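You operate a simulated robot arm through the tools that you are given. There is no shell and no other tool.

Carry out the task below with a simulated two-armed robot. There is one attempt and no reset: what you move stays moved.

JOB
Press the bush into the white sleeve to depth 3.
Fine: take it from the row by the small press; set the press's depth dial to 3; leave the slide out with the sleeve in it.

Only the result counts: the job must be done as asked and must still hold three seconds after the hand-in. Knocking over, shifting, dropping, spilling or breaking anything else fails it.

ROBOT AND FRAMES
Two 7-joint arms with fingered hands on one trunk that stands fixed in place. Base frame: the origin is at the foot of the trunk, x ahead of it, y to its left, z up. Lengths are in m, angles in degrees, forces in N, time in s.
The left shoulder is at [0.04, 0.146, 1.305], the right one opposite. With the tool pointing down near the work surface each hand reaches from about 0.1 to 0.68 m from the base axis, measured 20 degrees to its own side. Payload 4 kg a hand.
Tool frame (each hand has its own): the origin (TCP) lies between the finger pads and is the grasp point; the fingertips stand 0.026 m ahead of it; z points along the fingers, y is the line along which they close. The gripper opens to 0.148 m. The gripper's body begins 0.073 m behind the TCP. The gripper is a hand of 3 fingers: y runs from the thumb to the fingers, the wrist lies at [0, 0, -0.224] in the tool frame, and closing takes about 1.5 s.
Orientation is that of the tool frame in the base frame, as [roll, pitch, yaw] about the fixed x, y, z axes, in that order (R = Rz(yaw) Ry(pitch) Rx(roll)). With the fingers straight down and closing along the base's y, the tool's x points along the base's -x, its y along +y and its z along -z.

CONTROLS
- The arms move only by the tool play_rows. It takes "left_increments", "right_increments" or both (then of equal length, played together; a hand with none holds still); each is a list of rows, each an object (a shift or turn left out is 0, a gripper value left out holds the last) with "delta_pos": the shift along the tool's x, y, z in m, a list of three; "rotation": the turn, a rotation vector about the tool's x, y, z in degrees, a list of three. In form: [{"delta_pos": [dx, dy, dz], "rotation": [rx, ry, rz]}, ...]. A call has 1 to 20 rows; each row is the pose to reach, as a shift and turn from the pose commanded when the call began, along the tool's axes at that moment. "left_fingers" and "right_fingers" are, for a hand that has rows, the gripper command, from -1 (fully open) to 1 (shut), values between in proportion, set as the call begins (left out, the last holds). Rows are played at 5 a second. More than 0.05 m and 8.6 degrees between two rows, or a gripper value outside its range, and nothing of the call is played. Where a pose cannot be reached the arm comes as near as it can. A force on the tool above 40 N (or 10 N above the force at the start of the call, whichever is more), or a blocked arm, ends the call early, and 0.2 s more pass. The fingers move at their own pace (about 0.108 m/s each) and stop on an object; they squeeze with about 25 N. The grip force told is the motor's: it shows also when the fingers shut on nothing. Time passes only in rows, and 0.2 s behind the last, so rows that repeat a pose let the fingers close. It gives the time, the measured TCP pose, the force on the tool (base axes), the opening and the grip force at its end, in the units of the frame above (readings bear some noise), with the torque about the TCP (base axes, N m) and any sound that the robot's microphone picked up, and new pictures: "pictures" is both (left out), scene, wrist or none (wrist: the cameras of the hands that moved).
- Cameras (640 x 400 px; columns grow to the right, rows downward): "scene" is now at [0.097, 0.0372, 1.5245]; the picture's right is [0.43, -0.90, -0.00], its down [-0.58, -0.28, -0.76] and it looks along [0.69, 0.33, -0.65] (base axes); focal length 339 px, centre (320, 200). "left" rides on the left gripper at [-0.068, -0.039, -0.09] in its tool frame; the picture's right is [0.50, -0.87, 0.00], its down [0.65, 0.38, -0.65] and it looks along [0.57, 0.33, 0.76] (tool axes); focal length 222 px, centre (320, 200). "right" rides on the right gripper at [0.068, -0.039, -0.09] in its tool frame; the picture's right is [0.50, 0.87, 0.00], its down [-0.66, 0.38, -0.65] and it looks along [-0.57, 0.33, 0.76] (tool axes); focal length 222 px, centre (320, 200). There is no depth. A picture from a camera that has moved, and an enlarged one, comes with that camera's place and axes in the base frame and with its lens.
- lift_body(by): slides the trunk up (or, below 0, down) by that many m; the arms and the scene camera ride with it, the base frame stays. It gives what a move gives, with no picture.
- curl_fingers(finger1, finger2, thumb_bend, hand): sets how far each is bent, from 0 (flat) to 1 (curled in); at 0.3 the hand is open as for a grip, at 0.7 the pads meet at the TCP. One left out holds its place. A second passes; each finger stops where it meets its share of the squeeze, and holds until it gets a number again. A gripper value or a shape takes the hand back. It gives what a move gives, with no picture; readings hold the bend of each and the force on the fingers (four entries, about 0 where the hand has none), thumb and palm.
- set_grasp(shape, hand): the hand has 3 fingers and takes this shape, open, in about a second: jaw (thumb against the fingers, like two jaws); tri (thumb and two fingers); tip (a fingertip pinch); poke (one finger out to press); point (the index stretched); flat (the hand flat); cup (the hand cupped); fist (a fist). The gripper value then closes the fingers along that shape, each until it touches; the sizes above hold for jaw. It gives what a move gives, with no picture.
- aim_head(pan, tilt): turns the head with the scene camera to pan (to the left, within 86 degrees either way) and tilt (down, from -29 to 69), counted from straight ahead of the robot. It gives what a move gives, and a new picture of the scene camera.
- enlarge(camera, box): a new picture of the part [left, top, right, bottom] of that camera's present view, enlarged. The clock stands still meanwhile.
- sign_off(): hands the job in; it is judged then, once.

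Places have to be worked out from the pictures, the camera data and where the tool is seen. Open the grippers and draw the arms clear of the work before you hand the job in, unless the task says otherwise.

The tools are called as a command line: name --argument value ..., lists and objects as JSON in quotes. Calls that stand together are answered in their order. play_rows: Moves the arms, as the interface text tells. Its arguments: {"type":"object","properties":{"left_increments":{"type":"array","items":{"type":"object","properties":{"delta_pos":{"type":"array","items":{"type":"number"}},"rotation":{"type":"array","items":{"type":"number"}}}}},"left_fingers":{"type":"number"},"right_increments":{"type":"array","items":{"type":"object","properties":{"delta_pos":{"type":"array","items":{"type":"number"}},"rotation":{"type":"array","items":{"type":"number"}}}}},"right_fingers":{"type":"number"},"pictures":{"type":"string","enum":["both","scene","wrist","none"]}},"required":[]} The other tools are called the same way: lift_body (by) slides the trunk up or down; set_grasp (shape, hand) gives the hand a shape; curl_fingers (finger1, finger2, thumb_bend, hand) moves the fingers one by one; aim_head (pan, tilt) turns the head that bears the scene camera; enlarge (camera, box) takes an enlarged picture of a part of a camera's view; sign_off () hands the job in.

At the start:

```text
t: 0.0
left_eef_pos: [0.2831, 0.4133, 1.2493]
left_tool_rot: [180.0, 0.1, -179.9]
left_wrist_force: [-0.5, -0.2, -0.2]
left_moment: [0.01, -0.03, 0.04]
left_width: 0.1477
left_finger_force: 0.1
left_shape: jaw
left_bend: [0.3, 0.3, 0.3]
left_finger forces: [0.1, 0.0, 0.0, 0.0, 0.0, 0.1]
right_eef_pos: [0.3815, 0.0152, 1.2877]
right_tool_rot: [-180.0, -0.1, -180.0]
right_wrist_force: [-0.6, 0.1, -0.4]
right_moment: [-0.01, 0.03, 0.01]
right_width: 0.148
right_finger_force: 0.0
right_shape: jaw
right_bend: [0.3, 0.3, 0.3]
right_finger forces: [0.1, 0.1, 0.1, 0.0, 0.1, 0.1]
trunk travel left (down, up): [-0.475, 0.031]
head pan, tilt: [25.3, 40.2]
```

scene: 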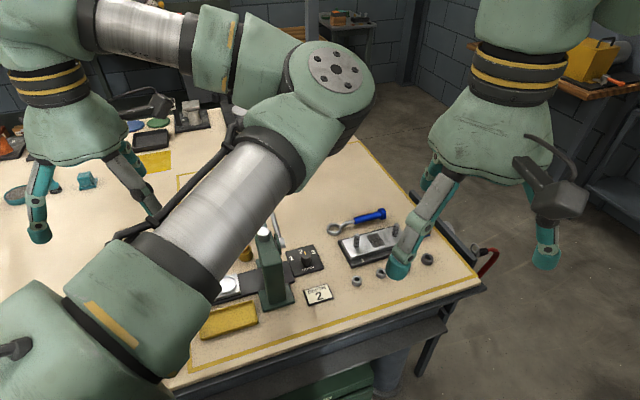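
right: 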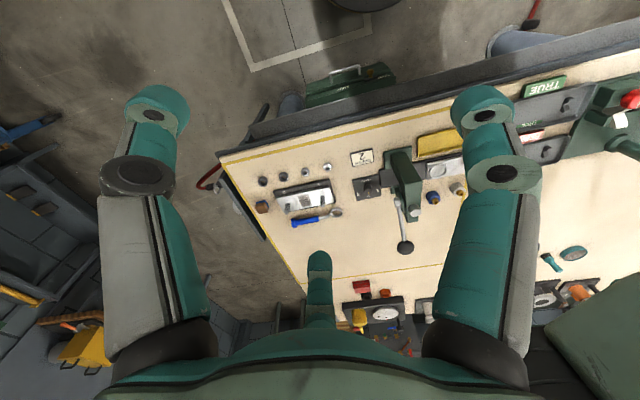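
left: 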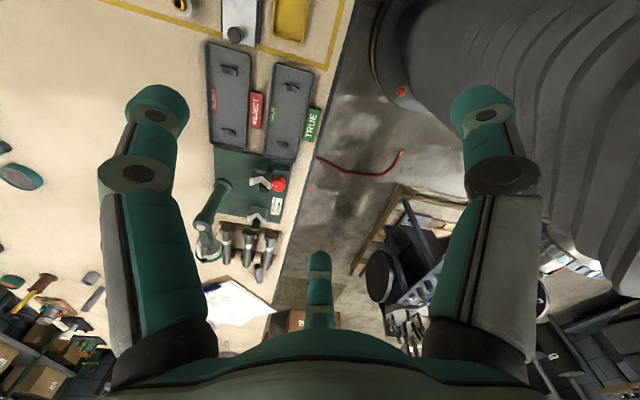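

The right wrist view shows a small green press with a lever, a slide, a dial and rows of small bushes. I'll enlarge the views to see the details before moving.

enlarge --camera "right" --box '[220, 120, 500, 295]'

enlarge --camera "scene" --box '[190, 190, 510, 390]'

enlarge --camera "left" --box '[160, 0, 400, 150]'

```text
2.29 times, centred on (360, 208) of right
camera zoom: at [0.3138, -0.0228, 1.3775], right [-0.5, 0.87, 0.0], down [0.66, 0.38, 0.65], along [0.56, 0.33, -0.76], focal length 508 px, centre (229, 183)
```

zoom: 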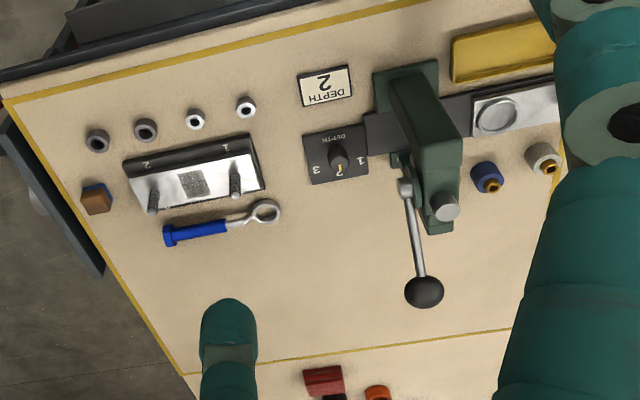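

```text
2.00 times, centred on (350, 290) of scene
camera zoom: at [0.097, 0.0372, 1.5245], right [0.43, -0.9, 0.0], down [-0.58, -0.28, -0.76], along [0.69, 0.33, -0.65], focal length 677 px, centre (260, 20)
```

zoom: 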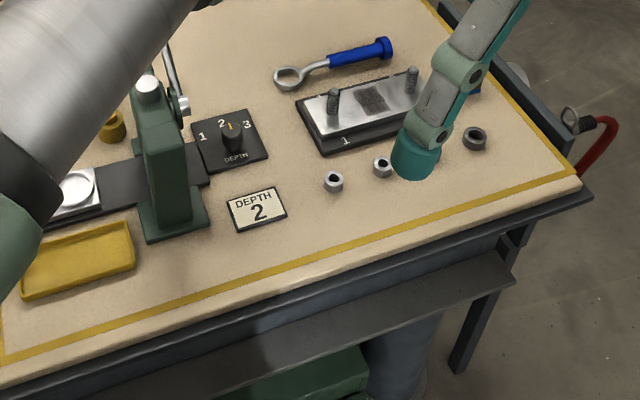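

```text
2.67 times, centred on (280, 75) of left
camera zoom: at [0.3494, 0.375, 1.3383], right [-0.5, -0.87, 0.0], down [-0.66, 0.38, 0.65], along [-0.57, 0.33, -0.76], focal length 592 px, centre (427, 533)
```

zoom: 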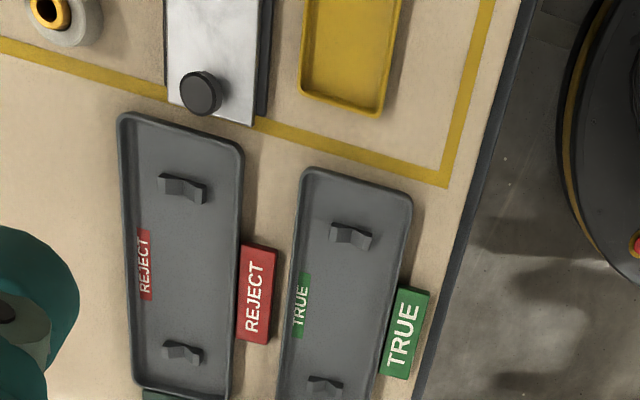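

Before moving anything I'll zoom tighter into the right camera's view, to identify the sleeves, bushes and gauge.

enlarge --camera "right" --box '[240, 145, 360, 235]'

enlarge --camera "right" --box '[350, 120, 470, 220]'

enlarge --camera "right" --box '[480, 60, 640, 180]'

enlarge --camera "right" --box '[320, 230, 640, 360]'

enlarge --camera "left" --box '[150, 0, 350, 125]'

```text
4.44 times, centred on (300, 190) of right
camera zoom: at [0.3138, -0.0228, 1.3775], right [-0.5, 0.87, 0.0], down [0.66, 0.38, 0.65], along [0.56, 0.33, -0.76], focal length 987 px, centre (409, 244)
```

zoom: 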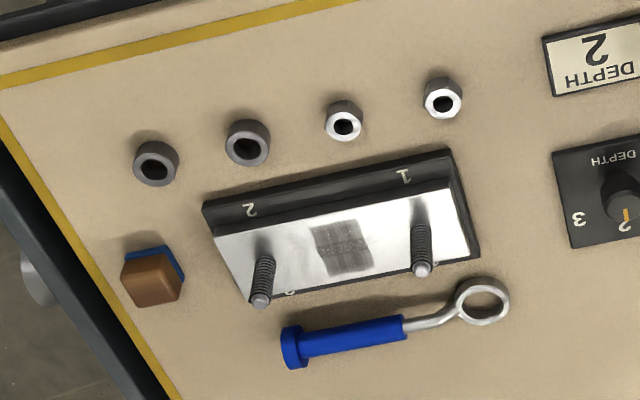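

```text
4.00 times, centred on (410, 170) of right
camera zoom: at [0.3138, -0.0228, 1.3775], right [-0.5, 0.87, 0.0], down [0.66, 0.38, 0.65], along [0.56, 0.33, -0.76], focal length 888 px, centre (-40, 320)
```

zoom: 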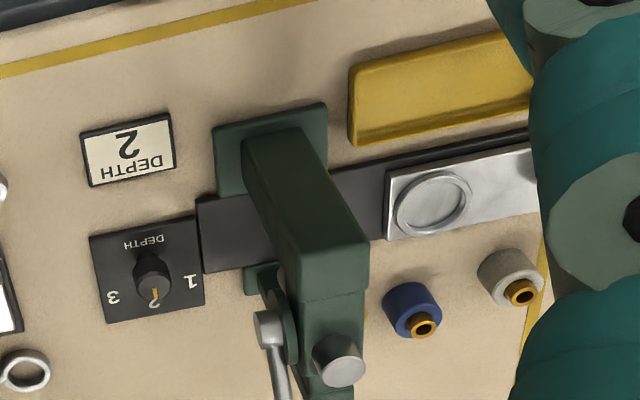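

```text
3.33 times, centred on (560, 120) of right
camera zoom: at [0.3138, -0.0228, 1.3775], right [-0.5, 0.87, 0.0], down [0.66, 0.38, 0.65], along [0.56, 0.33, -0.76], focal length 740 px, centre (-480, 467)
```

zoom: 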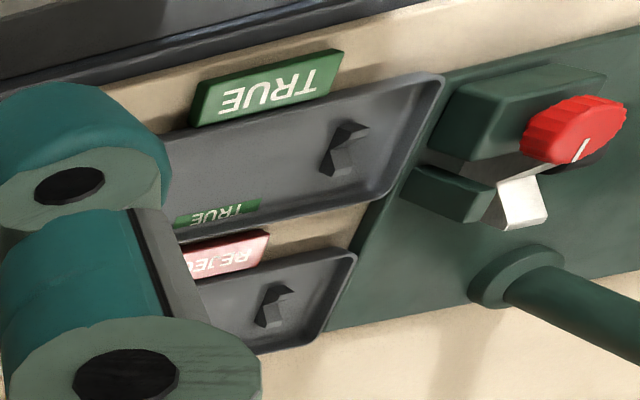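

```text
2.00 times, centred on (480, 295) of right
camera zoom: at [0.3138, -0.0228, 1.3775], right [-0.5, 0.87, 0.0], down [0.66, 0.38, 0.65], along [0.56, 0.33, -0.76], focal length 444 px, centre (0, 10)
```

zoom: 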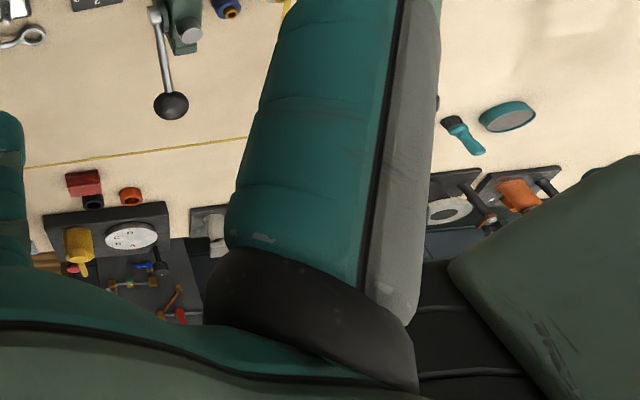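

```text
3.20 times, centred on (250, 62) of left
camera zoom: at [0.3494, 0.375, 1.3383], right [-0.5, -0.87, 0.0], down [-0.66, 0.38, 0.65], along [-0.57, 0.33, -0.76], focal length 711 px, centre (544, 640)
```

zoom: 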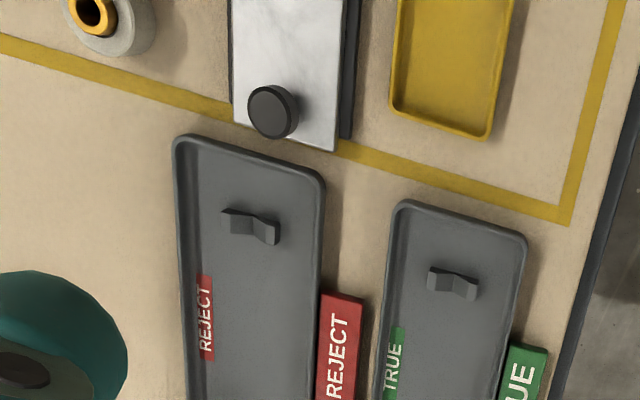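

The right-hand view shows white and blue sleeves, each with a gold bush started in it, standing beside the press. The slide with a round nest is out at about (0.446, 0.452), and the dial is at about (0.60, 0.32). I'll move the right hand aside and turn the left hand so its camera looks forward and left at the press.

play_rows --right_increments '[{"delta_pos": [0.01, -0.02, 0]}, {"delta_pos": [0.02, -0.04, 0]}, {"delta_pos": [0.03, -0.06, 0]}, {"delta_pos": [0.04, -0.08, 0]}, {"delta_pos": [0.05, -0.1, 0]}, {"delta_pos": [0.06, -0.12, 0]}, {"delta_pos": [0.07, -0.14, 0]}, {"delta_pos": [0.08, -0.16, 0]}, {"delta_pos": [0.09, -0.18, 0]}, {"delta_pos": [0.1, -0.2, 0]}, {"delta_pos": [0.1, -0.22, 0]}, {"delta_pos": [0.1, -0.22, 0]}]' --left_increments '[{"delta_pos": [0, 0, 0], "rotation": [0, 0, 7.5]}, {"delta_pos": [0, 0, 0], "rotation": [0, 0, 15]}, {"delta_pos": [0, 0, 0], "rotation": [0, 0, 22.5]}, {"delta_pos": [0, 0, 0], "rotation": [0, 0, 30]}, {"delta_pos": [0, -0.01, 0.0], "rotation": [0, 0, 37.5]}, {"delta_pos": [0, -0.02, 0.0], "rotation": [0, 0, 45]}, {"delta_pos": [0, -0.03, 0.0], "rotation": [0, 0, 52.5]}, {"delta_pos": [0, -0.04, 0.0], "rotation": [0, 0, 60]}, {"delta_pos": [0, -0.05, 0.0], "rotation": [0, 0, 67.5]}, {"delta_pos": [0, -0.06, 0.0], "rotation": [0, 0, 75]}, {"delta_pos": [0, -0.07, 0.0], "rotation": [0, 0, 82.5]}, {"delta_pos": [0, -0.08, 0.0], "rotation": [0, 0, 90]}]'

```text
t: 2.6
left_eef_pos: [0.2824, 0.3347, 1.2485]
left_tool_rot: [-180.0, 0.0, 90.0]
left_wrist_force: [-1.4, 0.5, 0.3]
left_moment: [-0.01, 0.04, 0.02]
left_width: 0.1479
left_finger_force: 0.0
left_shape: jaw
left_bend: [0.3, 0.3, 0.3]
left_finger forces: [0.0, 0.0, 0.0, 0.1, 0.0, 0.1]
right_eef_pos: [0.2823, -0.2041, 1.2875]
right_tool_rot: [180.0, -0.1, -180.0]
right_wrist_force: [0.3, 0.0, 0.0]
right_moment: [-0.03, -0.02, 0.03]
right_width: 0.1478
right_finger_force: 0.1
right_shape: jaw
right_bend: [0.3, 0.3, 0.3]
right_finger forces: [0.0, 0.1, 0.0, 0.1, 0.0, 0.0]
trunk travel left (down, up): [-0.475, 0.031]
head pan, tilt: [25.3, 40.2]
camera scene: at [0.0977, 0.0375, 1.5244], right [0.43, -0.9, 0.0], down [-0.58, -0.28, -0.76], along [0.69, 0.33, -0.65], focal length 339 px, centre (320, 200)
camera right: at [0.2144, -0.2423, 1.3771], right [-0.5, 0.87, 0.0], down [0.66, 0.38, 0.65], along [0.56, 0.33, -0.76], focal length 222 px, centre (320, 200)
camera left: at [0.2437, 0.2668, 1.3379], right [-0.87, 0.5, 0.0], down [0.38, 0.65, 0.65], along [0.33, 0.57, -0.76], focal length 222 px, centre (320, 200)
```

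scene: 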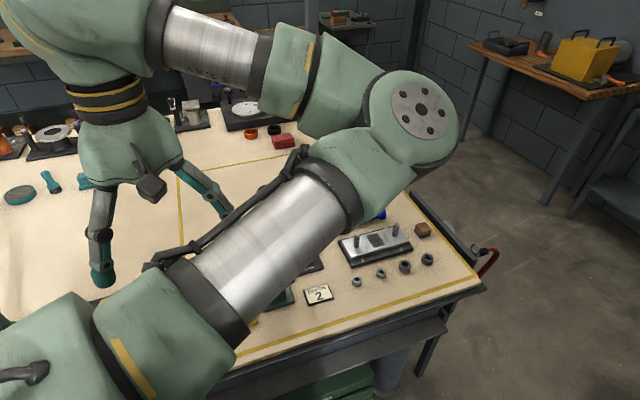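
right: 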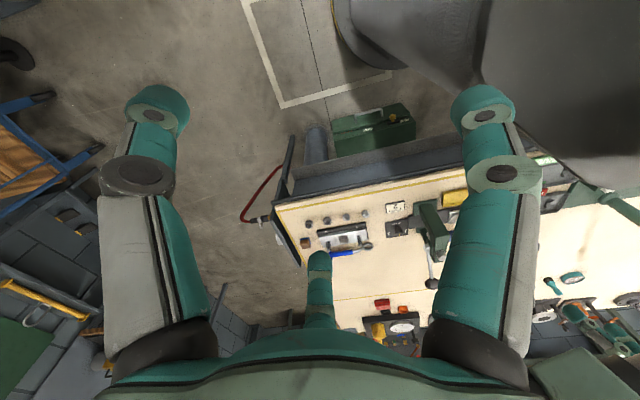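
left: 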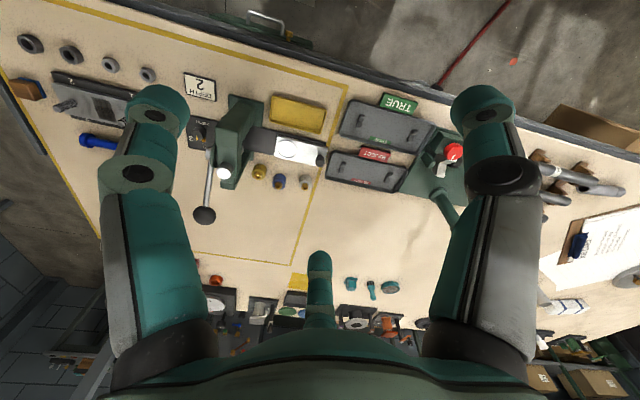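

Now the left camera has a clear view of the press, the slide and a row of three sleeves. I'll enlarge that region.

enlarge --camera "left" --box '[170, 70, 350, 230]'

enlarge --camera "left" --box '[210, 110, 340, 200]'

enlarge --camera "left" --box '[330, 80, 530, 210]'

```text
2.50 times, centred on (260, 150) of left
camera zoom: at [0.2437, 0.2668, 1.3379], right [-0.87, 0.5, 0.0], down [0.38, 0.65, 0.65], along [0.33, 0.57, -0.76], focal length 555 px, centre (470, 325)
```

zoom: 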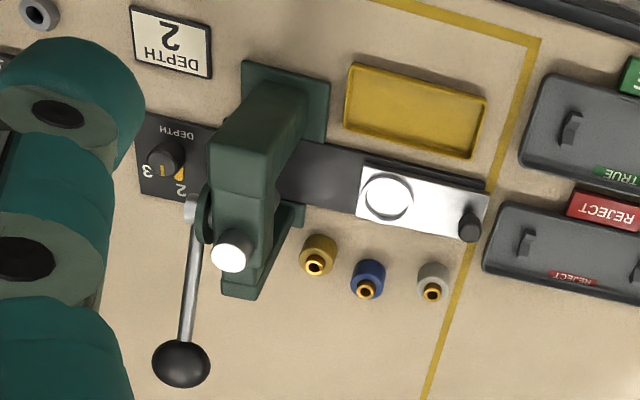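

```text
4.44 times, centred on (275, 155) of left
camera zoom: at [0.2437, 0.2668, 1.3379], right [-0.87, 0.5, 0.0], down [0.38, 0.65, 0.65], along [0.33, 0.57, -0.76], focal length 987 px, centre (520, 400)
```

zoom: 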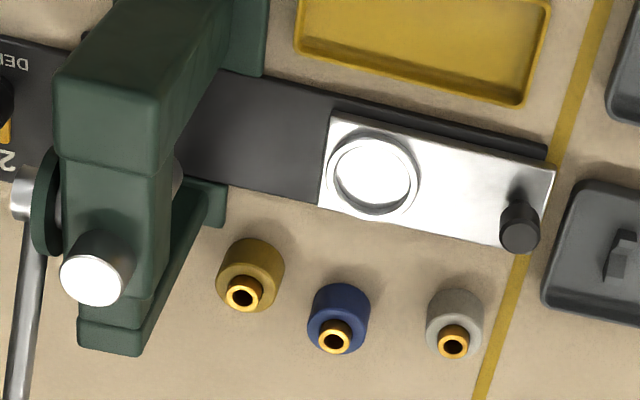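

```text
3.08 times, centred on (430, 145) of left
camera zoom: at [0.2437, 0.2668, 1.3379], right [-0.87, 0.5, 0.0], down [0.38, 0.65, 0.65], along [0.33, 0.57, -0.76], focal length 684 px, centre (-18, 369)
```

zoom: 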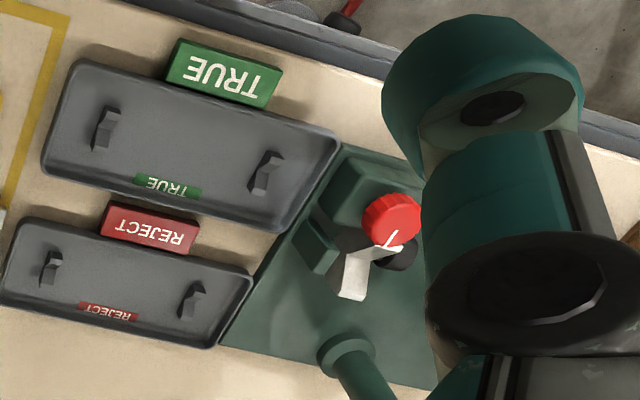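

The row beside the press is gold, blue and white sleeves, each with a bush started in it. White is the outermost, at about (0.46, 0.56). The slide is turned about 45°, the ram is near (0.52, 0.38), and the lever ball is near (0.62, 0.43, 1.0). I'll lower the trunk a little for better reach.

lift_body --by -0.1

enlarge --camera "left" --box '[160, 70, 340, 182]'

enlarge --camera "scene" --box '[0, 0, 640, 400]'

```text
t: 3.9
left_eef_pos: [0.2823, 0.3342, 1.148]
left_tool_rot: [180.0, 0.0, 90.1]
left_wrist_force: [-0.6, 0.2, 0.2]
left_moment: [-0.02, 0.01, 0.01]
left_width: 0.1478
left_finger_force: 0.1
left_shape: jaw
left_bend: [0.3, 0.3, 0.3]
left_finger forces: [0.0, 0.0, 0.0, 0.1, 0.0, 0.1]
right_eef_pos: [0.2804, -0.2046, 1.1855]
right_tool_rot: [-180.0, -0.1, 179.9]
right_wrist_force: [1.0, 0.1, -0.1]
right_moment: [-0.01, -0.01, 0.02]
right_width: 0.1477
right_finger_force: 0.1
right_shape: jaw
right_bend: [0.3, 0.3, 0.3]
right_finger forces: [0.0, 0.0, 0.1, 0.1, 0.0, 0.0]
trunk travel left (down, up): [-0.375, 0.131]
head pan, tilt: [25.3, 40.2]
```

```text
3.56 times, centred on (250, 126) of left
camera zoom: at [0.243, 0.2666, 1.2369], right [-0.87, 0.5, 0.0], down [0.38, 0.66, 0.65], along [0.33, 0.57, -0.76], focal length 790 px, centre (569, 463)
```

zoom: 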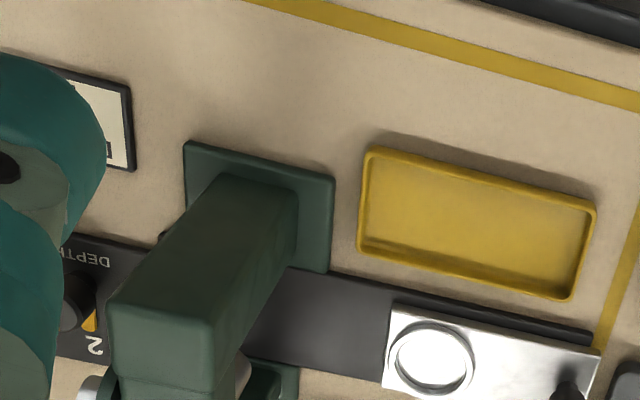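

```text
1.00 times, centred on (320, 200) of scene (not enlarged: the box is as wide or as high as the picture)
camera zoom: at [0.0968, 0.0372, 1.4233], right [0.43, -0.9, 0.0], down [-0.58, -0.28, -0.76], along [0.69, 0.33, -0.65], focal length 339 px, centre (320, 200)
```

zoom: 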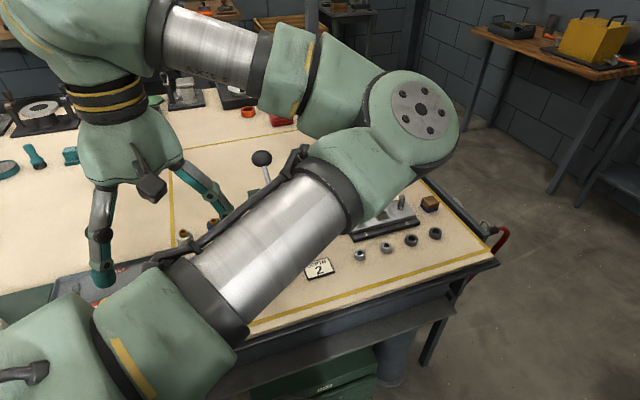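

The trunk is down 0.1 m. Next I'll take the left hand at height over to the dial, turning it so the fingers close across the slide direction (yaw about 135°), and look down at the dial.

play_rows --left_increments '[{"delta_pos": [0, 0.04, 0], "rotation": [0, 0, -5.6]}, {"delta_pos": [0, 0.08, 0], "rotation": [0, 0, -11.2]}, {"delta_pos": [-0.005, 0.12, 0], "rotation": [0, 0, -16.8]}, {"delta_pos": [-0.01, 0.16, 0], "rotation": [0, 0, -22.4]}, {"delta_pos": [-0.012, 0.2, 0], "rotation": [0, 0, -28]}, {"delta_pos": [-0.015, 0.24, 0], "rotation": [0, 0, -33.6]}, {"delta_pos": [-0.017, 0.28, 0], "rotation": [0, 0, -39.2]}, {"delta_pos": [-0.017, 0.317, 0], "rotation": [0, 0, -45]}, {"delta_pos": [-0.017, 0.317, 0], "rotation": [0, 0, -45]}]'

```text
t: 5.9
left_eef_pos: [0.5986, 0.3162, 1.1461]
left_tool_rot: [179.9, 0.0, 135.2]
left_wrist_force: [-0.1, -0.1, 0.0]
left_moment: [-0.02, 0.0, -0.01]
left_width: 0.1481
left_finger_force: 0.0
left_shape: jaw
left_bend: [0.3, 0.3, 0.3]
left_finger forces: [0.0, 0.0, 0.1, 0.0, 0.1, 0.0]
left hand out of reach, approached as far as the arm can: row 3, 4
right_eef_pos: [0.2801, -0.2045, 1.186]
right_tool_rot: [179.9, -0.1, 180.0]
right_wrist_force: [0.5, 0.3, -0.6]
right_moment: [0.02, -0.02, 0.0]
right_width: 0.148
right_finger_force: 0.1
right_shape: jaw
right_bend: [0.3, 0.3, 0.3]
right_finger forces: [0.0, 0.0, 0.0, 0.0, 0.0, 0.0]
trunk travel left (down, up): [-0.375, 0.131]
head pan, tilt: [25.3, 40.2]
camera scene: at [0.0965, 0.0368, 1.4235], right [0.43, -0.9, 0.0], down [-0.58, -0.28, -0.76], along [0.69, 0.33, -0.65], focal length 339 px, centre (320, 200)
camera left: at [0.618, 0.2413, 1.236], right [-0.97, -0.26, 0.0], down [-0.2, 0.73, 0.65], along [-0.17, 0.63, -0.76], focal length 222 px, centre (320, 200)
```

scene: 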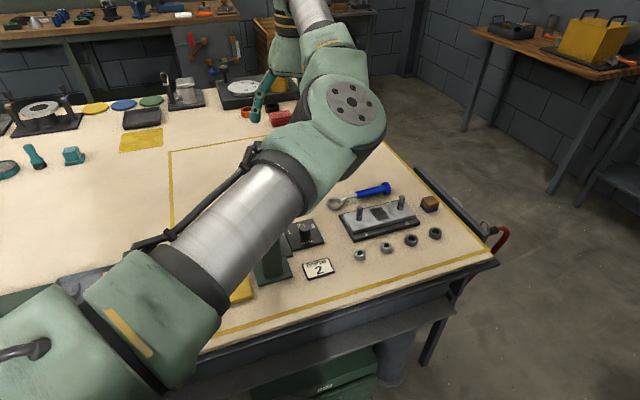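
left: 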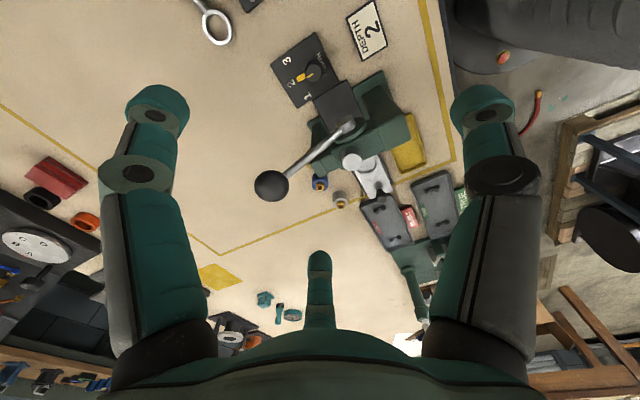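

enlarge --camera "left" --box '[240, 20, 380, 110]'

enlarge --camera "left" --box '[230, 90, 430, 220]'

enlarge --camera "scene" --box '[250, 200, 410, 300]'

```text
4.44 times, centred on (310, 65) of left
camera zoom: at [0.618, 0.2413, 1.236], right [-0.97, -0.26, 0.0], down [-0.2, 0.73, 0.65], along [-0.17, 0.63, -0.76], focal length 987 px, centre (364, 800)
```

zoom: 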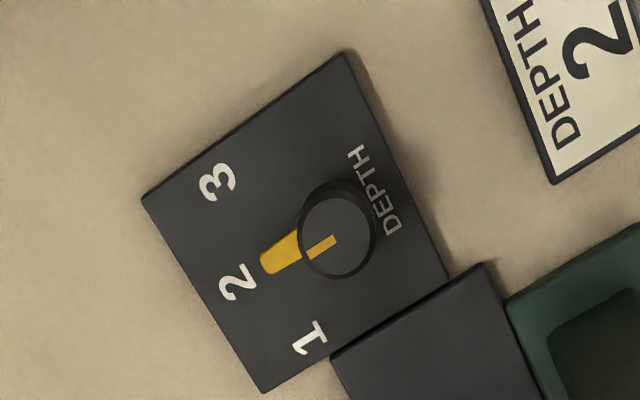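

```text
3.08 times, centred on (330, 155) of left
camera zoom: at [0.618, 0.2413, 1.236], right [-0.97, -0.26, 0.0], down [-0.2, 0.73, 0.65], along [-0.17, 0.63, -0.76], focal length 684 px, centre (289, 338)
```

zoom: 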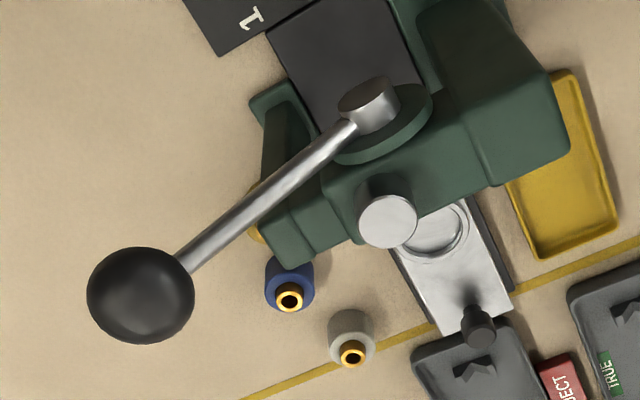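

```text
4.00 times, centred on (330, 250) of scene
camera zoom: at [0.0965, 0.0368, 1.4235], right [0.43, -0.9, 0.0], down [-0.58, -0.28, -0.76], along [0.69, 0.33, -0.65], focal length 1355 px, centre (280, 0)
```

zoom: 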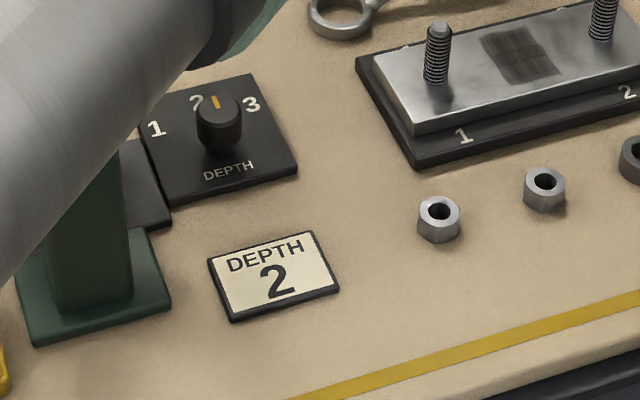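

The dial labels sit about 45° apart around the knob, which I place near (0.606, 0.316) with its top at about z 0.85. The pointer is now at 2 and needs a 45° clockwise turn. I'll lower the left hand over the knob with the fingers part open, turned back 20°, and look again.

play_rows --left_increments '[{"delta_pos": [-0.005, 0.005, 0.03], "rotation": [0, 0, -5]}, {"delta_pos": [-0.005, 0.005, 0.06], "rotation": [0, 0, -10]}, {"delta_pos": [-0.005, 0.005, 0.09], "rotation": [0, 0, -15]}, {"delta_pos": [-0.005, 0.005, 0.12], "rotation": [0, 0, -20]}, {"delta_pos": [-0.005, 0.005, 0.15], "rotation": [0, 0, -20]}, {"delta_pos": [-0.005, 0.005, 0.18], "rotation": [0, 0, -20]}, {"delta_pos": [-0.005, 0.005, 0.18], "rotation": [0, 0, -20]}]' --left_fingers 0.1

```text
t: 7.5
left_eef_pos: [0.6063, 0.3177, 0.9682]
left_tool_rot: [-179.9, 0.0, 155.1]
left_wrist_force: [0.6, 0.3, 0.1]
left_moment: [-0.02, 0.0, 0.0]
left_width: 0.0669
left_finger_force: 0.1
left_shape: jaw
left_bend: [0.39, 0.39, 0.7]
left_finger forces: [0.1, 0.0, 0.0, 0.0, 0.2, 0.0]
right_eef_pos: [0.2819, -0.206, 1.1866]
right_tool_rot: [179.9, 0.0, 180.0]
right_wrist_force: [0.9, -0.2, 0.0]
right_moment: [0.02, -0.01, -0.01]
right_width: 0.1477
right_finger_force: 0.2
right_shape: jaw
right_bend: [0.3, 0.3, 0.3]
right_finger forces: [0.0, 0.0, 0.0, 0.0, 0.1, 0.1]
trunk travel left (down, up): [-0.375, 0.131]
head pan, tilt: [25.3, 40.2]
camera scene: at [0.0968, 0.0369, 1.4235], right [0.43, -0.9, 0.0], down [-0.58, -0.28, -0.76], along [0.69, 0.33, -0.65], focal length 339 px, centre (320, 200)
camera left: at [0.6503, 0.254, 1.0571], right [-0.82, -0.57, 0.0], down [-0.43, 0.62, 0.65], along [-0.38, 0.54, -0.76], focal length 222 px, centre (320, 200)
```

scene: 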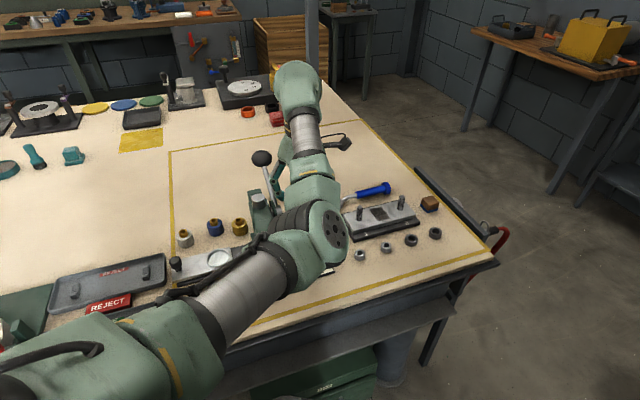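
left: 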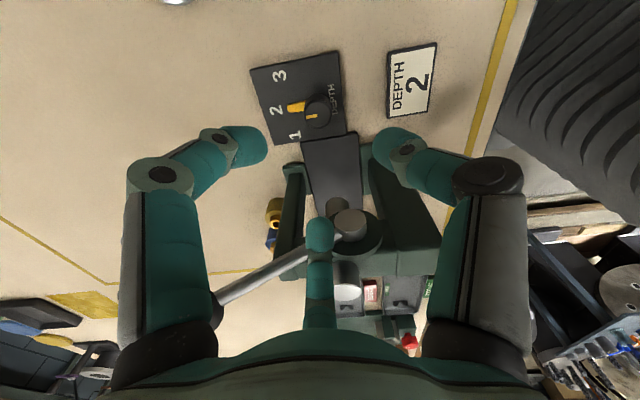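

The hand is 0.97 high above the dial. I'll zoom in to place the knob centre relative to the TCP.

enlarge --camera "left" --box '[240, 40, 400, 140]'

enlarge --camera "left" --box '[200, 140, 440, 300]'

```text
4.00 times, centred on (320, 90) of left
camera zoom: at [0.6503, 0.254, 1.0571], right [-0.82, -0.57, 0.0], down [-0.43, 0.62, 0.65], along [-0.38, 0.54, -0.76], focal length 888 px, centre (320, 640)
```

zoom: 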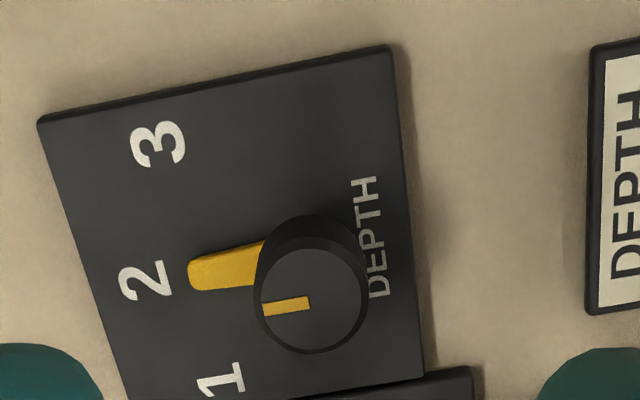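

```text
2.50 times, centred on (320, 220) of left
camera zoom: at [0.6503, 0.254, 1.0571], right [-0.82, -0.57, 0.0], down [-0.43, 0.62, 0.65], along [-0.38, 0.54, -0.76], focal length 555 px, centre (320, 150)
```

zoom: 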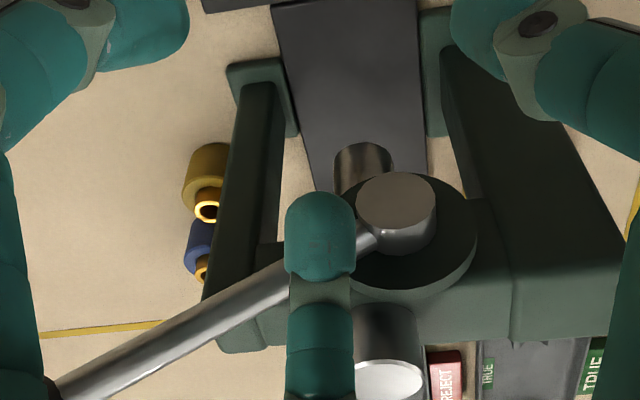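

The knob axis is at about (0.608, 0.316), top near 0.85 and plate near 0.823, so the TCP is almost centred. I'll descend so the fingertips overlap the knob by about 14 mm, then close.

play_rows --left_increments '[{"delta_pos": [-0.0024, -0.0005, 0.025]}, {"delta_pos": [-0.0024, -0.0005, 0.05]}, {"delta_pos": [-0.0024, -0.0005, 0.075]}, {"delta_pos": [-0.0024, -0.0005, 0.095]}, {"delta_pos": [-0.0024, -0.0005, 0.106]}, {"delta_pos": [-0.0024, -0.0005, 0.106]}]'

```text
t: 8.9
left_eef_pos: [0.6084, 0.3157, 0.8613]
left_tool_rot: [179.9, 0.0, 155.0]
left_wrist_force: [-0.2, 0.1, -0.5]
left_moment: [0.01, -0.01, -0.01]
left_width: 0.0668
left_finger_force: 0.1
left_shape: jaw
left_bend: [0.39, 0.39, 0.7]
left_finger forces: [0.0, 0.1, 0.0, 0.1, 0.1, 0.1]
right_eef_pos: [0.2816, -0.2051, 1.1856]
right_tool_rot: [-180.0, -0.1, 179.9]
right_wrist_force: [0.0, -1.0, -0.7]
right_moment: [0.01, 0.0, -0.01]
right_width: 0.148
right_finger_force: 0.1
right_shape: jaw
right_bend: [0.3, 0.3, 0.3]
right_finger forces: [0.1, 0.2, 0.0, 0.0, 0.1, 0.0]
trunk travel left (down, up): [-0.375, 0.131]
head pan, tilt: [25.3, 40.2]
camera scene: at [0.0969, 0.0374, 1.4234], right [0.43, -0.9, 0.0], down [-0.58, -0.28, -0.76], along [0.69, 0.33, -0.65], focal length 339 px, centre (320, 200)
camera left: at [0.6522, 0.2518, 0.9506], right [-0.82, -0.58, 0.0], down [-0.43, 0.62, 0.65], along [-0.38, 0.53, -0.76], focal length 222 px, centre (320, 200)
```

scene: 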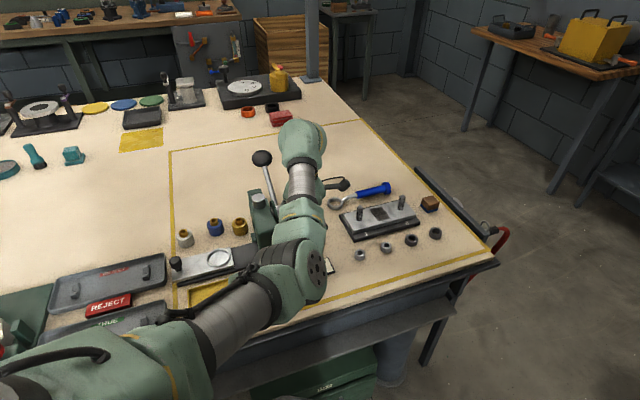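
left: 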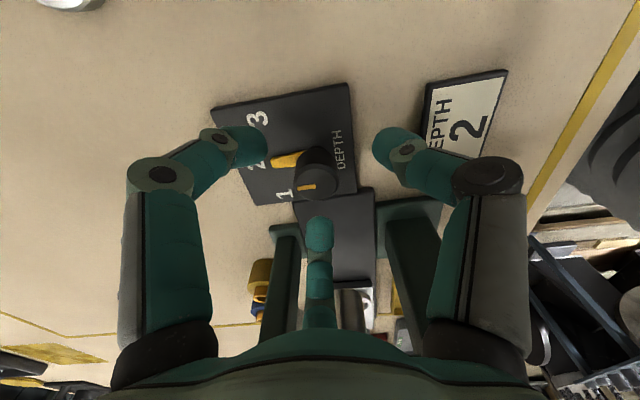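

The TCP is over the knob, with the fingers around it. I'll check the elbow's clearance to the press before closing.

enlarge --camera "scene" --box '[200, 110, 400, 310]'

enlarge --camera "left" --box '[200, 80, 440, 240]'

```text
2.00 times, centred on (300, 210) of scene
camera zoom: at [0.0969, 0.0374, 1.4234], right [0.43, -0.9, 0.0], down [-0.58, -0.28, -0.76], along [0.69, 0.33, -0.65], focal length 677 px, centre (360, 180)
```

zoom: 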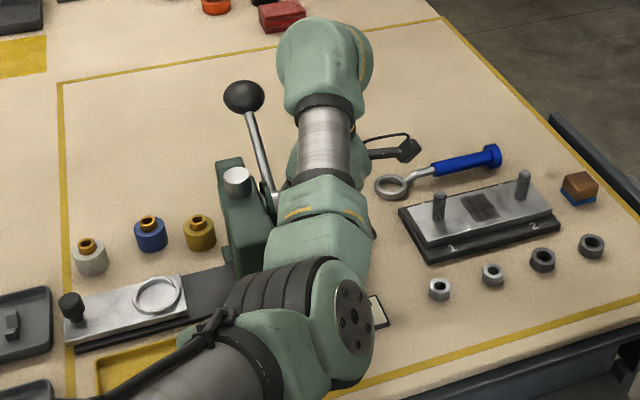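

```text
2.50 times, centred on (320, 160) of left
camera zoom: at [0.6522, 0.2518, 0.9506], right [-0.82, -0.58, 0.0], down [-0.43, 0.62, 0.65], along [-0.38, 0.53, -0.76], focal length 555 px, centre (320, 300)
```

zoom: 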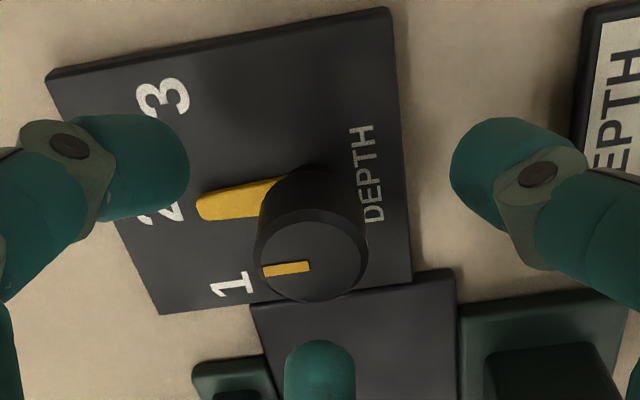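

The elbow looks clear of the press. Now I'll close on the knob.

play_rows --left_increments '[{"delta_pos": [0, 0, 0]}, {"delta_pos": [0, 0, 0]}, {"delta_pos": [0, 0, 0]}, {"delta_pos": [0, 0, 0]}, {"delta_pos": [0, 0, 0]}, {"delta_pos": [0, 0, 0]}, {"delta_pos": [0, 0, 0]}]' --left_fingers 1 --pictures "wrist"

```text
t: 10.5
left_eef_pos: [0.6065, 0.3137, 0.8607]
left_tool_rot: [-180.0, -0.1, 155.0]
left_wrist_force: [-3.4, 1.1, -5.5]
left_moment: [-0.03, 0.07, -0.01]
left_width: 0.0201
left_finger_force: 24.8
left_shape: jaw
left_bend: [0.75, 0.75, 0.7]
left_finger forces: [20.8, 22.7, 0.0, 0.0, 23.0, 0.2]
right_eef_pos: [0.2819, -0.2046, 1.185]
right_tool_rot: [-180.0, -0.1, 180.0]
right_wrist_force: [0.3, 0.3, 0.3]
right_moment: [-0.01, -0.04, -0.03]
right_width: 0.148
right_finger_force: 0.0
right_shape: jaw
right_bend: [0.3, 0.3, 0.3]
right_finger forces: [0.0, 0.0, 0.0, 0.0, 0.1, 0.0]
trunk travel left (down, up): [-0.375, 0.131]
head pan, tilt: [25.3, 40.2]
camera left: at [0.6524, 0.2516, 0.9506], right [-0.82, -0.57, 0.0], down [-0.43, 0.62, 0.65], along [-0.38, 0.54, -0.76], focal length 222 px, centre (320, 200)
```

left: 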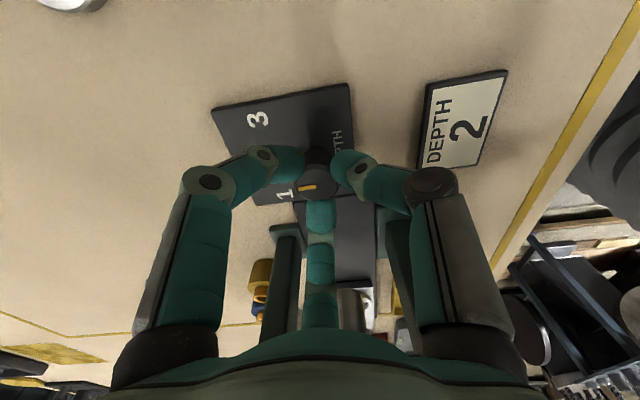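

The knob is gripped by all three digits. I'll turn it 45° clockwise from above (tool +z) in small steps.

play_rows --left_increments '[{"delta_pos": [0.001, -0.002, 0], "rotation": [0, 0, 7]}, {"delta_pos": [0.001, -0.002, 0], "rotation": [0, 0, 14]}, {"delta_pos": [0.001, -0.002, 0], "rotation": [0, 0, 21]}, {"delta_pos": [0.001, -0.002, 0], "rotation": [0, 0, 28]}, {"delta_pos": [0.001, -0.002, 0], "rotation": [0, 0, 35]}, {"delta_pos": [0.001, -0.002, 0], "rotation": [0, 0, 41]}, {"delta_pos": [0.001, -0.002, 0], "rotation": [0, 0, 46]}, {"delta_pos": [0.001, -0.002, 0], "rotation": [0, 0, 46]}]'

```text
t: 12.3
left_eef_pos: [0.6057, 0.3143, 0.862]
left_tool_rot: [179.9, 0.0, 109.0]
left_wrist_force: [-7.5, 4.4, -4.9]
left_moment: [0.07, 0.16, 0.01]
left_width: 0.0199
left_finger_force: 25.0
left_shape: jaw
left_bend: [0.75, 0.75, 0.7]
left_finger forces: [20.0, 26.0, 0.0, 0.1, 26.8, 0.0]
right_eef_pos: [0.2803, -0.204, 1.1872]
right_tool_rot: [180.0, -0.1, 180.0]
right_wrist_force: [0.3, 0.0, 0.5]
right_moment: [0.01, 0.02, 0.0]
right_width: 0.148
right_finger_force: 0.0
right_shape: jaw
right_bend: [0.3, 0.3, 0.3]
right_finger forces: [0.1, 0.0, 0.1, 0.0, 0.0, 0.0]
trunk travel left (down, up): [-0.375, 0.131]
head pan, tilt: [25.3, 40.2]
camera scene: at [0.0963, 0.0382, 1.4234], right [0.43, -0.9, 0.0], down [-0.58, -0.28, -0.76], along [0.69, 0.33, -0.65], focal length 339 px, centre (320, 200)
camera left: at [0.5912, 0.2391, 0.9506], right [-0.98, 0.19, 0.0], down [0.14, 0.74, 0.65], along [0.12, 0.64, -0.76], focal length 222 px, centre (320, 200)
```

scene: 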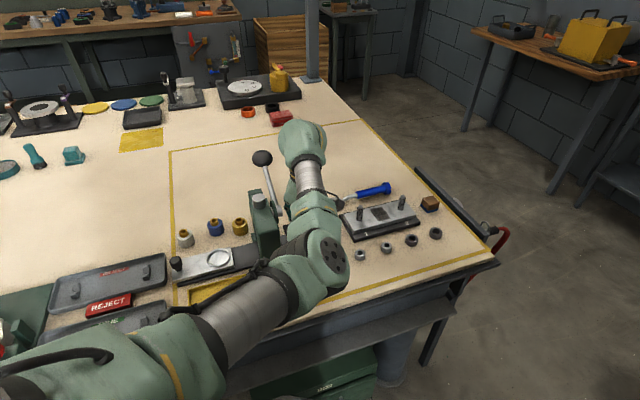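
left: 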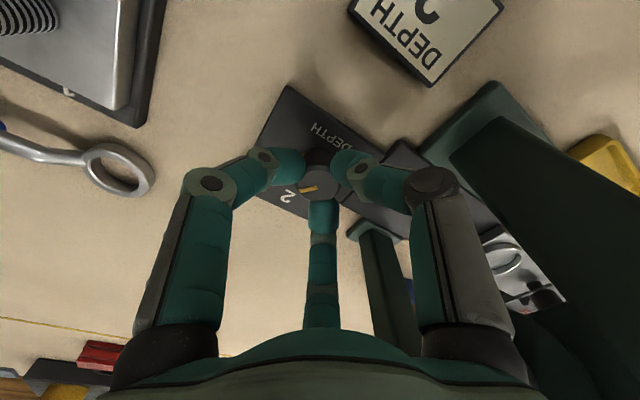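

The pointer turned with the hand. I'll zoom to check where it points, then open.

enlarge --camera "left" --box '[240, 80, 400, 220]'

play_rows --left_increments '[{"delta_pos": [0, 0, 0]}, {"delta_pos": [0, 0, 0]}, {"delta_pos": [0, 0, 0]}, {"delta_pos": [0, 0, 0]}, {"delta_pos": [0, 0, 0]}]' --left_fingers 0.1 --pictures "wrist"

enlarge --camera "left" --box '[220, 60, 420, 240]'

```text
2.86 times, centred on (320, 150) of left
camera zoom: at [0.5912, 0.2391, 0.9506], right [-0.98, 0.19, 0.0], down [0.14, 0.74, 0.65], along [0.12, 0.64, -0.76], focal length 635 px, centre (320, 343)
```

zoom: 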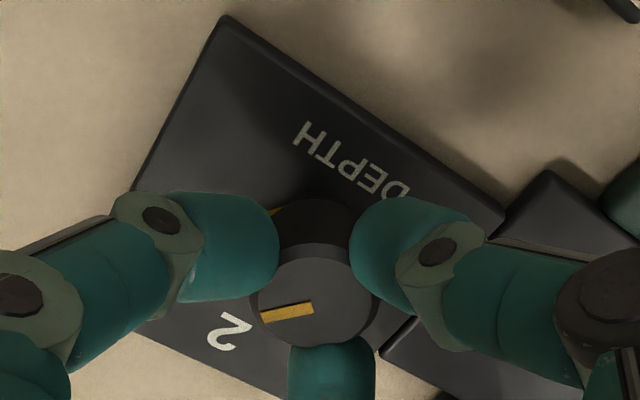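

```text
t: 13.5
left_eef_pos: [0.6063, 0.3139, 0.8615]
left_tool_rot: [180.0, -0.1, 109.1]
left_wrist_force: [-0.5, 0.3, 1.0]
left_moment: [0.03, -0.03, -0.01]
left_width: 0.0662
left_finger_force: 0.2
left_shape: jaw
left_bend: [0.39, 0.39, 0.7]
left_finger forces: [0.0, 0.0, 0.1, 0.0, 0.0, 0.1]
right_eef_pos: [0.2817, -0.2045, 1.1855]
right_tool_rot: [179.9, -0.1, 180.0]
right_wrist_force: [-0.3, -0.2, -0.1]
right_moment: [0.01, -0.01, 0.01]
right_width: 0.1476
right_finger_force: 0.0
right_shape: jaw
right_bend: [0.3, 0.3, 0.3]
right_finger forces: [0.0, 0.0, 0.1, 0.0, 0.0, 0.0]
trunk travel left (down, up): [-0.375, 0.131]
head pan, tilt: [25.3, 40.2]
camera left: at [0.5919, 0.2378, 0.951], right [-0.98, 0.19, 0.0], down [0.14, 0.74, 0.65], along [0.12, 0.64, -0.76], focal length 222 px, centre (320, 200)
```

left: 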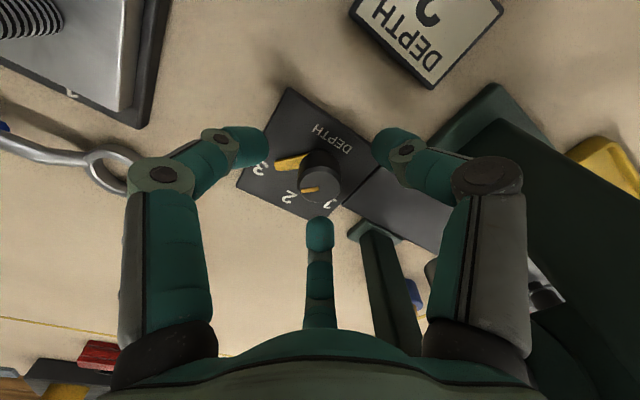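

```text
2.22 times, centred on (320, 150) of left
camera zoom: at [0.5919, 0.2378, 0.951], right [-0.98, 0.19, 0.0], down [0.14, 0.74, 0.65], along [0.12, 0.64, -0.76], focal length 494 px, centre (320, 311)
```

zoom: 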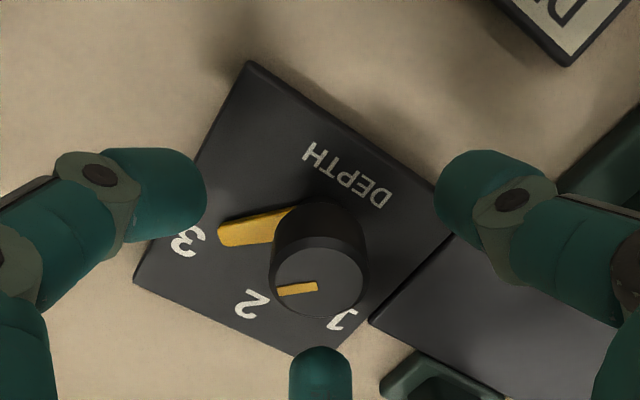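

The pointer line now runs straight at 3. I'll lift straight up, then go over the press at height to hover above the white sleeve.

play_rows --left_increments '[{"delta_pos": [0, 0, -0.03]}, {"delta_pos": [0, 0, -0.07]}, {"delta_pos": [0, 0, -0.115]}, {"delta_pos": [0, 0, -0.16]}, {"delta_pos": [0, 0, -0.205]}, {"delta_pos": [0, 0, -0.25]}, {"delta_pos": [0, 0, -0.26]}]'

enlarge --camera "left" --box '[220, 0, 420, 125]'

```text
t: 15.1
left_eef_pos: [0.6058, 0.3129, 1.1225]
left_tool_rot: [-179.9, 0.0, 109.1]
left_wrist_force: [-0.4, 0.4, -0.5]
left_moment: [0.04, 0.0, 0.02]
left_width: 0.066
left_finger_force: 0.0
left_shape: jaw
left_bend: [0.39, 0.39, 0.7]
left_finger forces: [0.0, 0.1, 0.1, 0.0, 0.0, 0.1]
right_eef_pos: [0.2827, -0.2045, 1.1858]
right_tool_rot: [-180.0, -0.1, -179.9]
right_wrist_force: [-0.5, -0.4, 0.0]
right_moment: [0.01, -0.01, 0.02]
right_width: 0.1481
right_finger_force: 0.0
right_shape: jaw
right_bend: [0.3, 0.3, 0.3]
right_finger forces: [0.0, 0.0, 0.1, 0.0, 0.0, 0.0]
trunk travel left (down, up): [-0.375, 0.131]
head pan, tilt: [25.3, 40.2]
camera scene: at [0.0971, 0.0372, 1.4234], right [0.43, -0.9, 0.0], down [-0.58, -0.28, -0.76], along [0.69, 0.33, -0.65], focal length 339 px, centre (320, 200)
camera left: at [0.59, 0.2372, 1.2113], right [-0.98, 0.19, 0.0], down [0.14, 0.74, 0.65], along [0.12, 0.64, -0.76], focal length 222 px, centre (320, 200)
```

scene: 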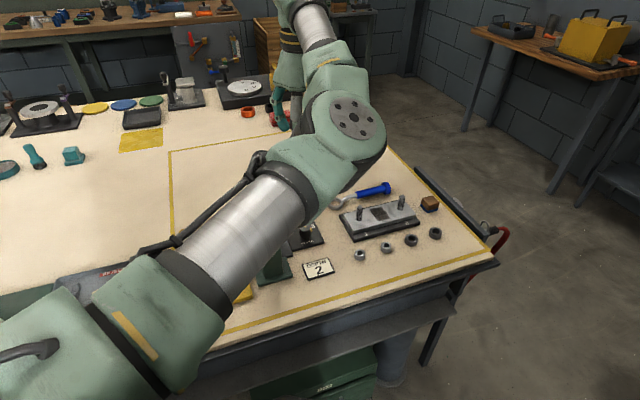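
left: 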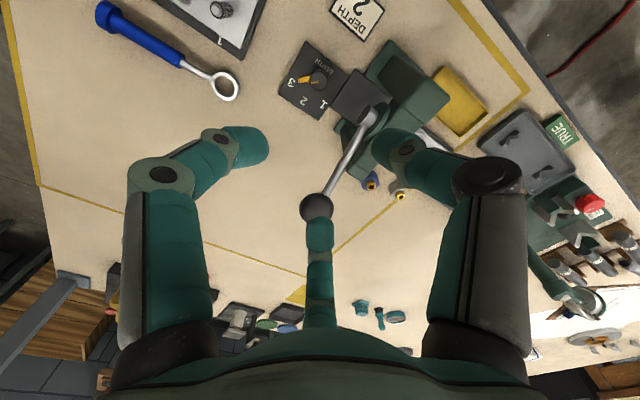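

```text
3.20 times, centred on (320, 62) of left
camera zoom: at [0.59, 0.2372, 1.2113], right [-0.98, 0.19, 0.0], down [0.14, 0.74, 0.65], along [0.12, 0.64, -0.76], focal length 711 px, centre (320, 640)
```

zoom: 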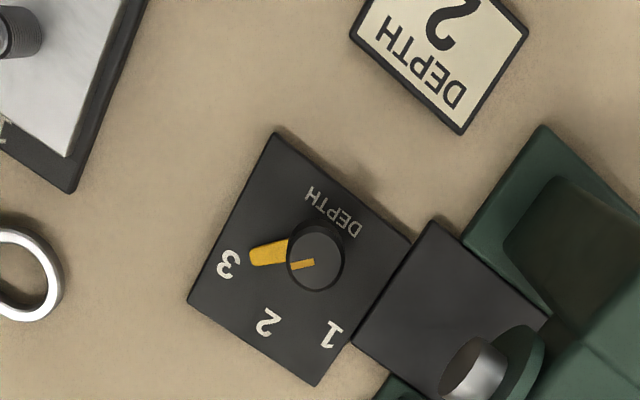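

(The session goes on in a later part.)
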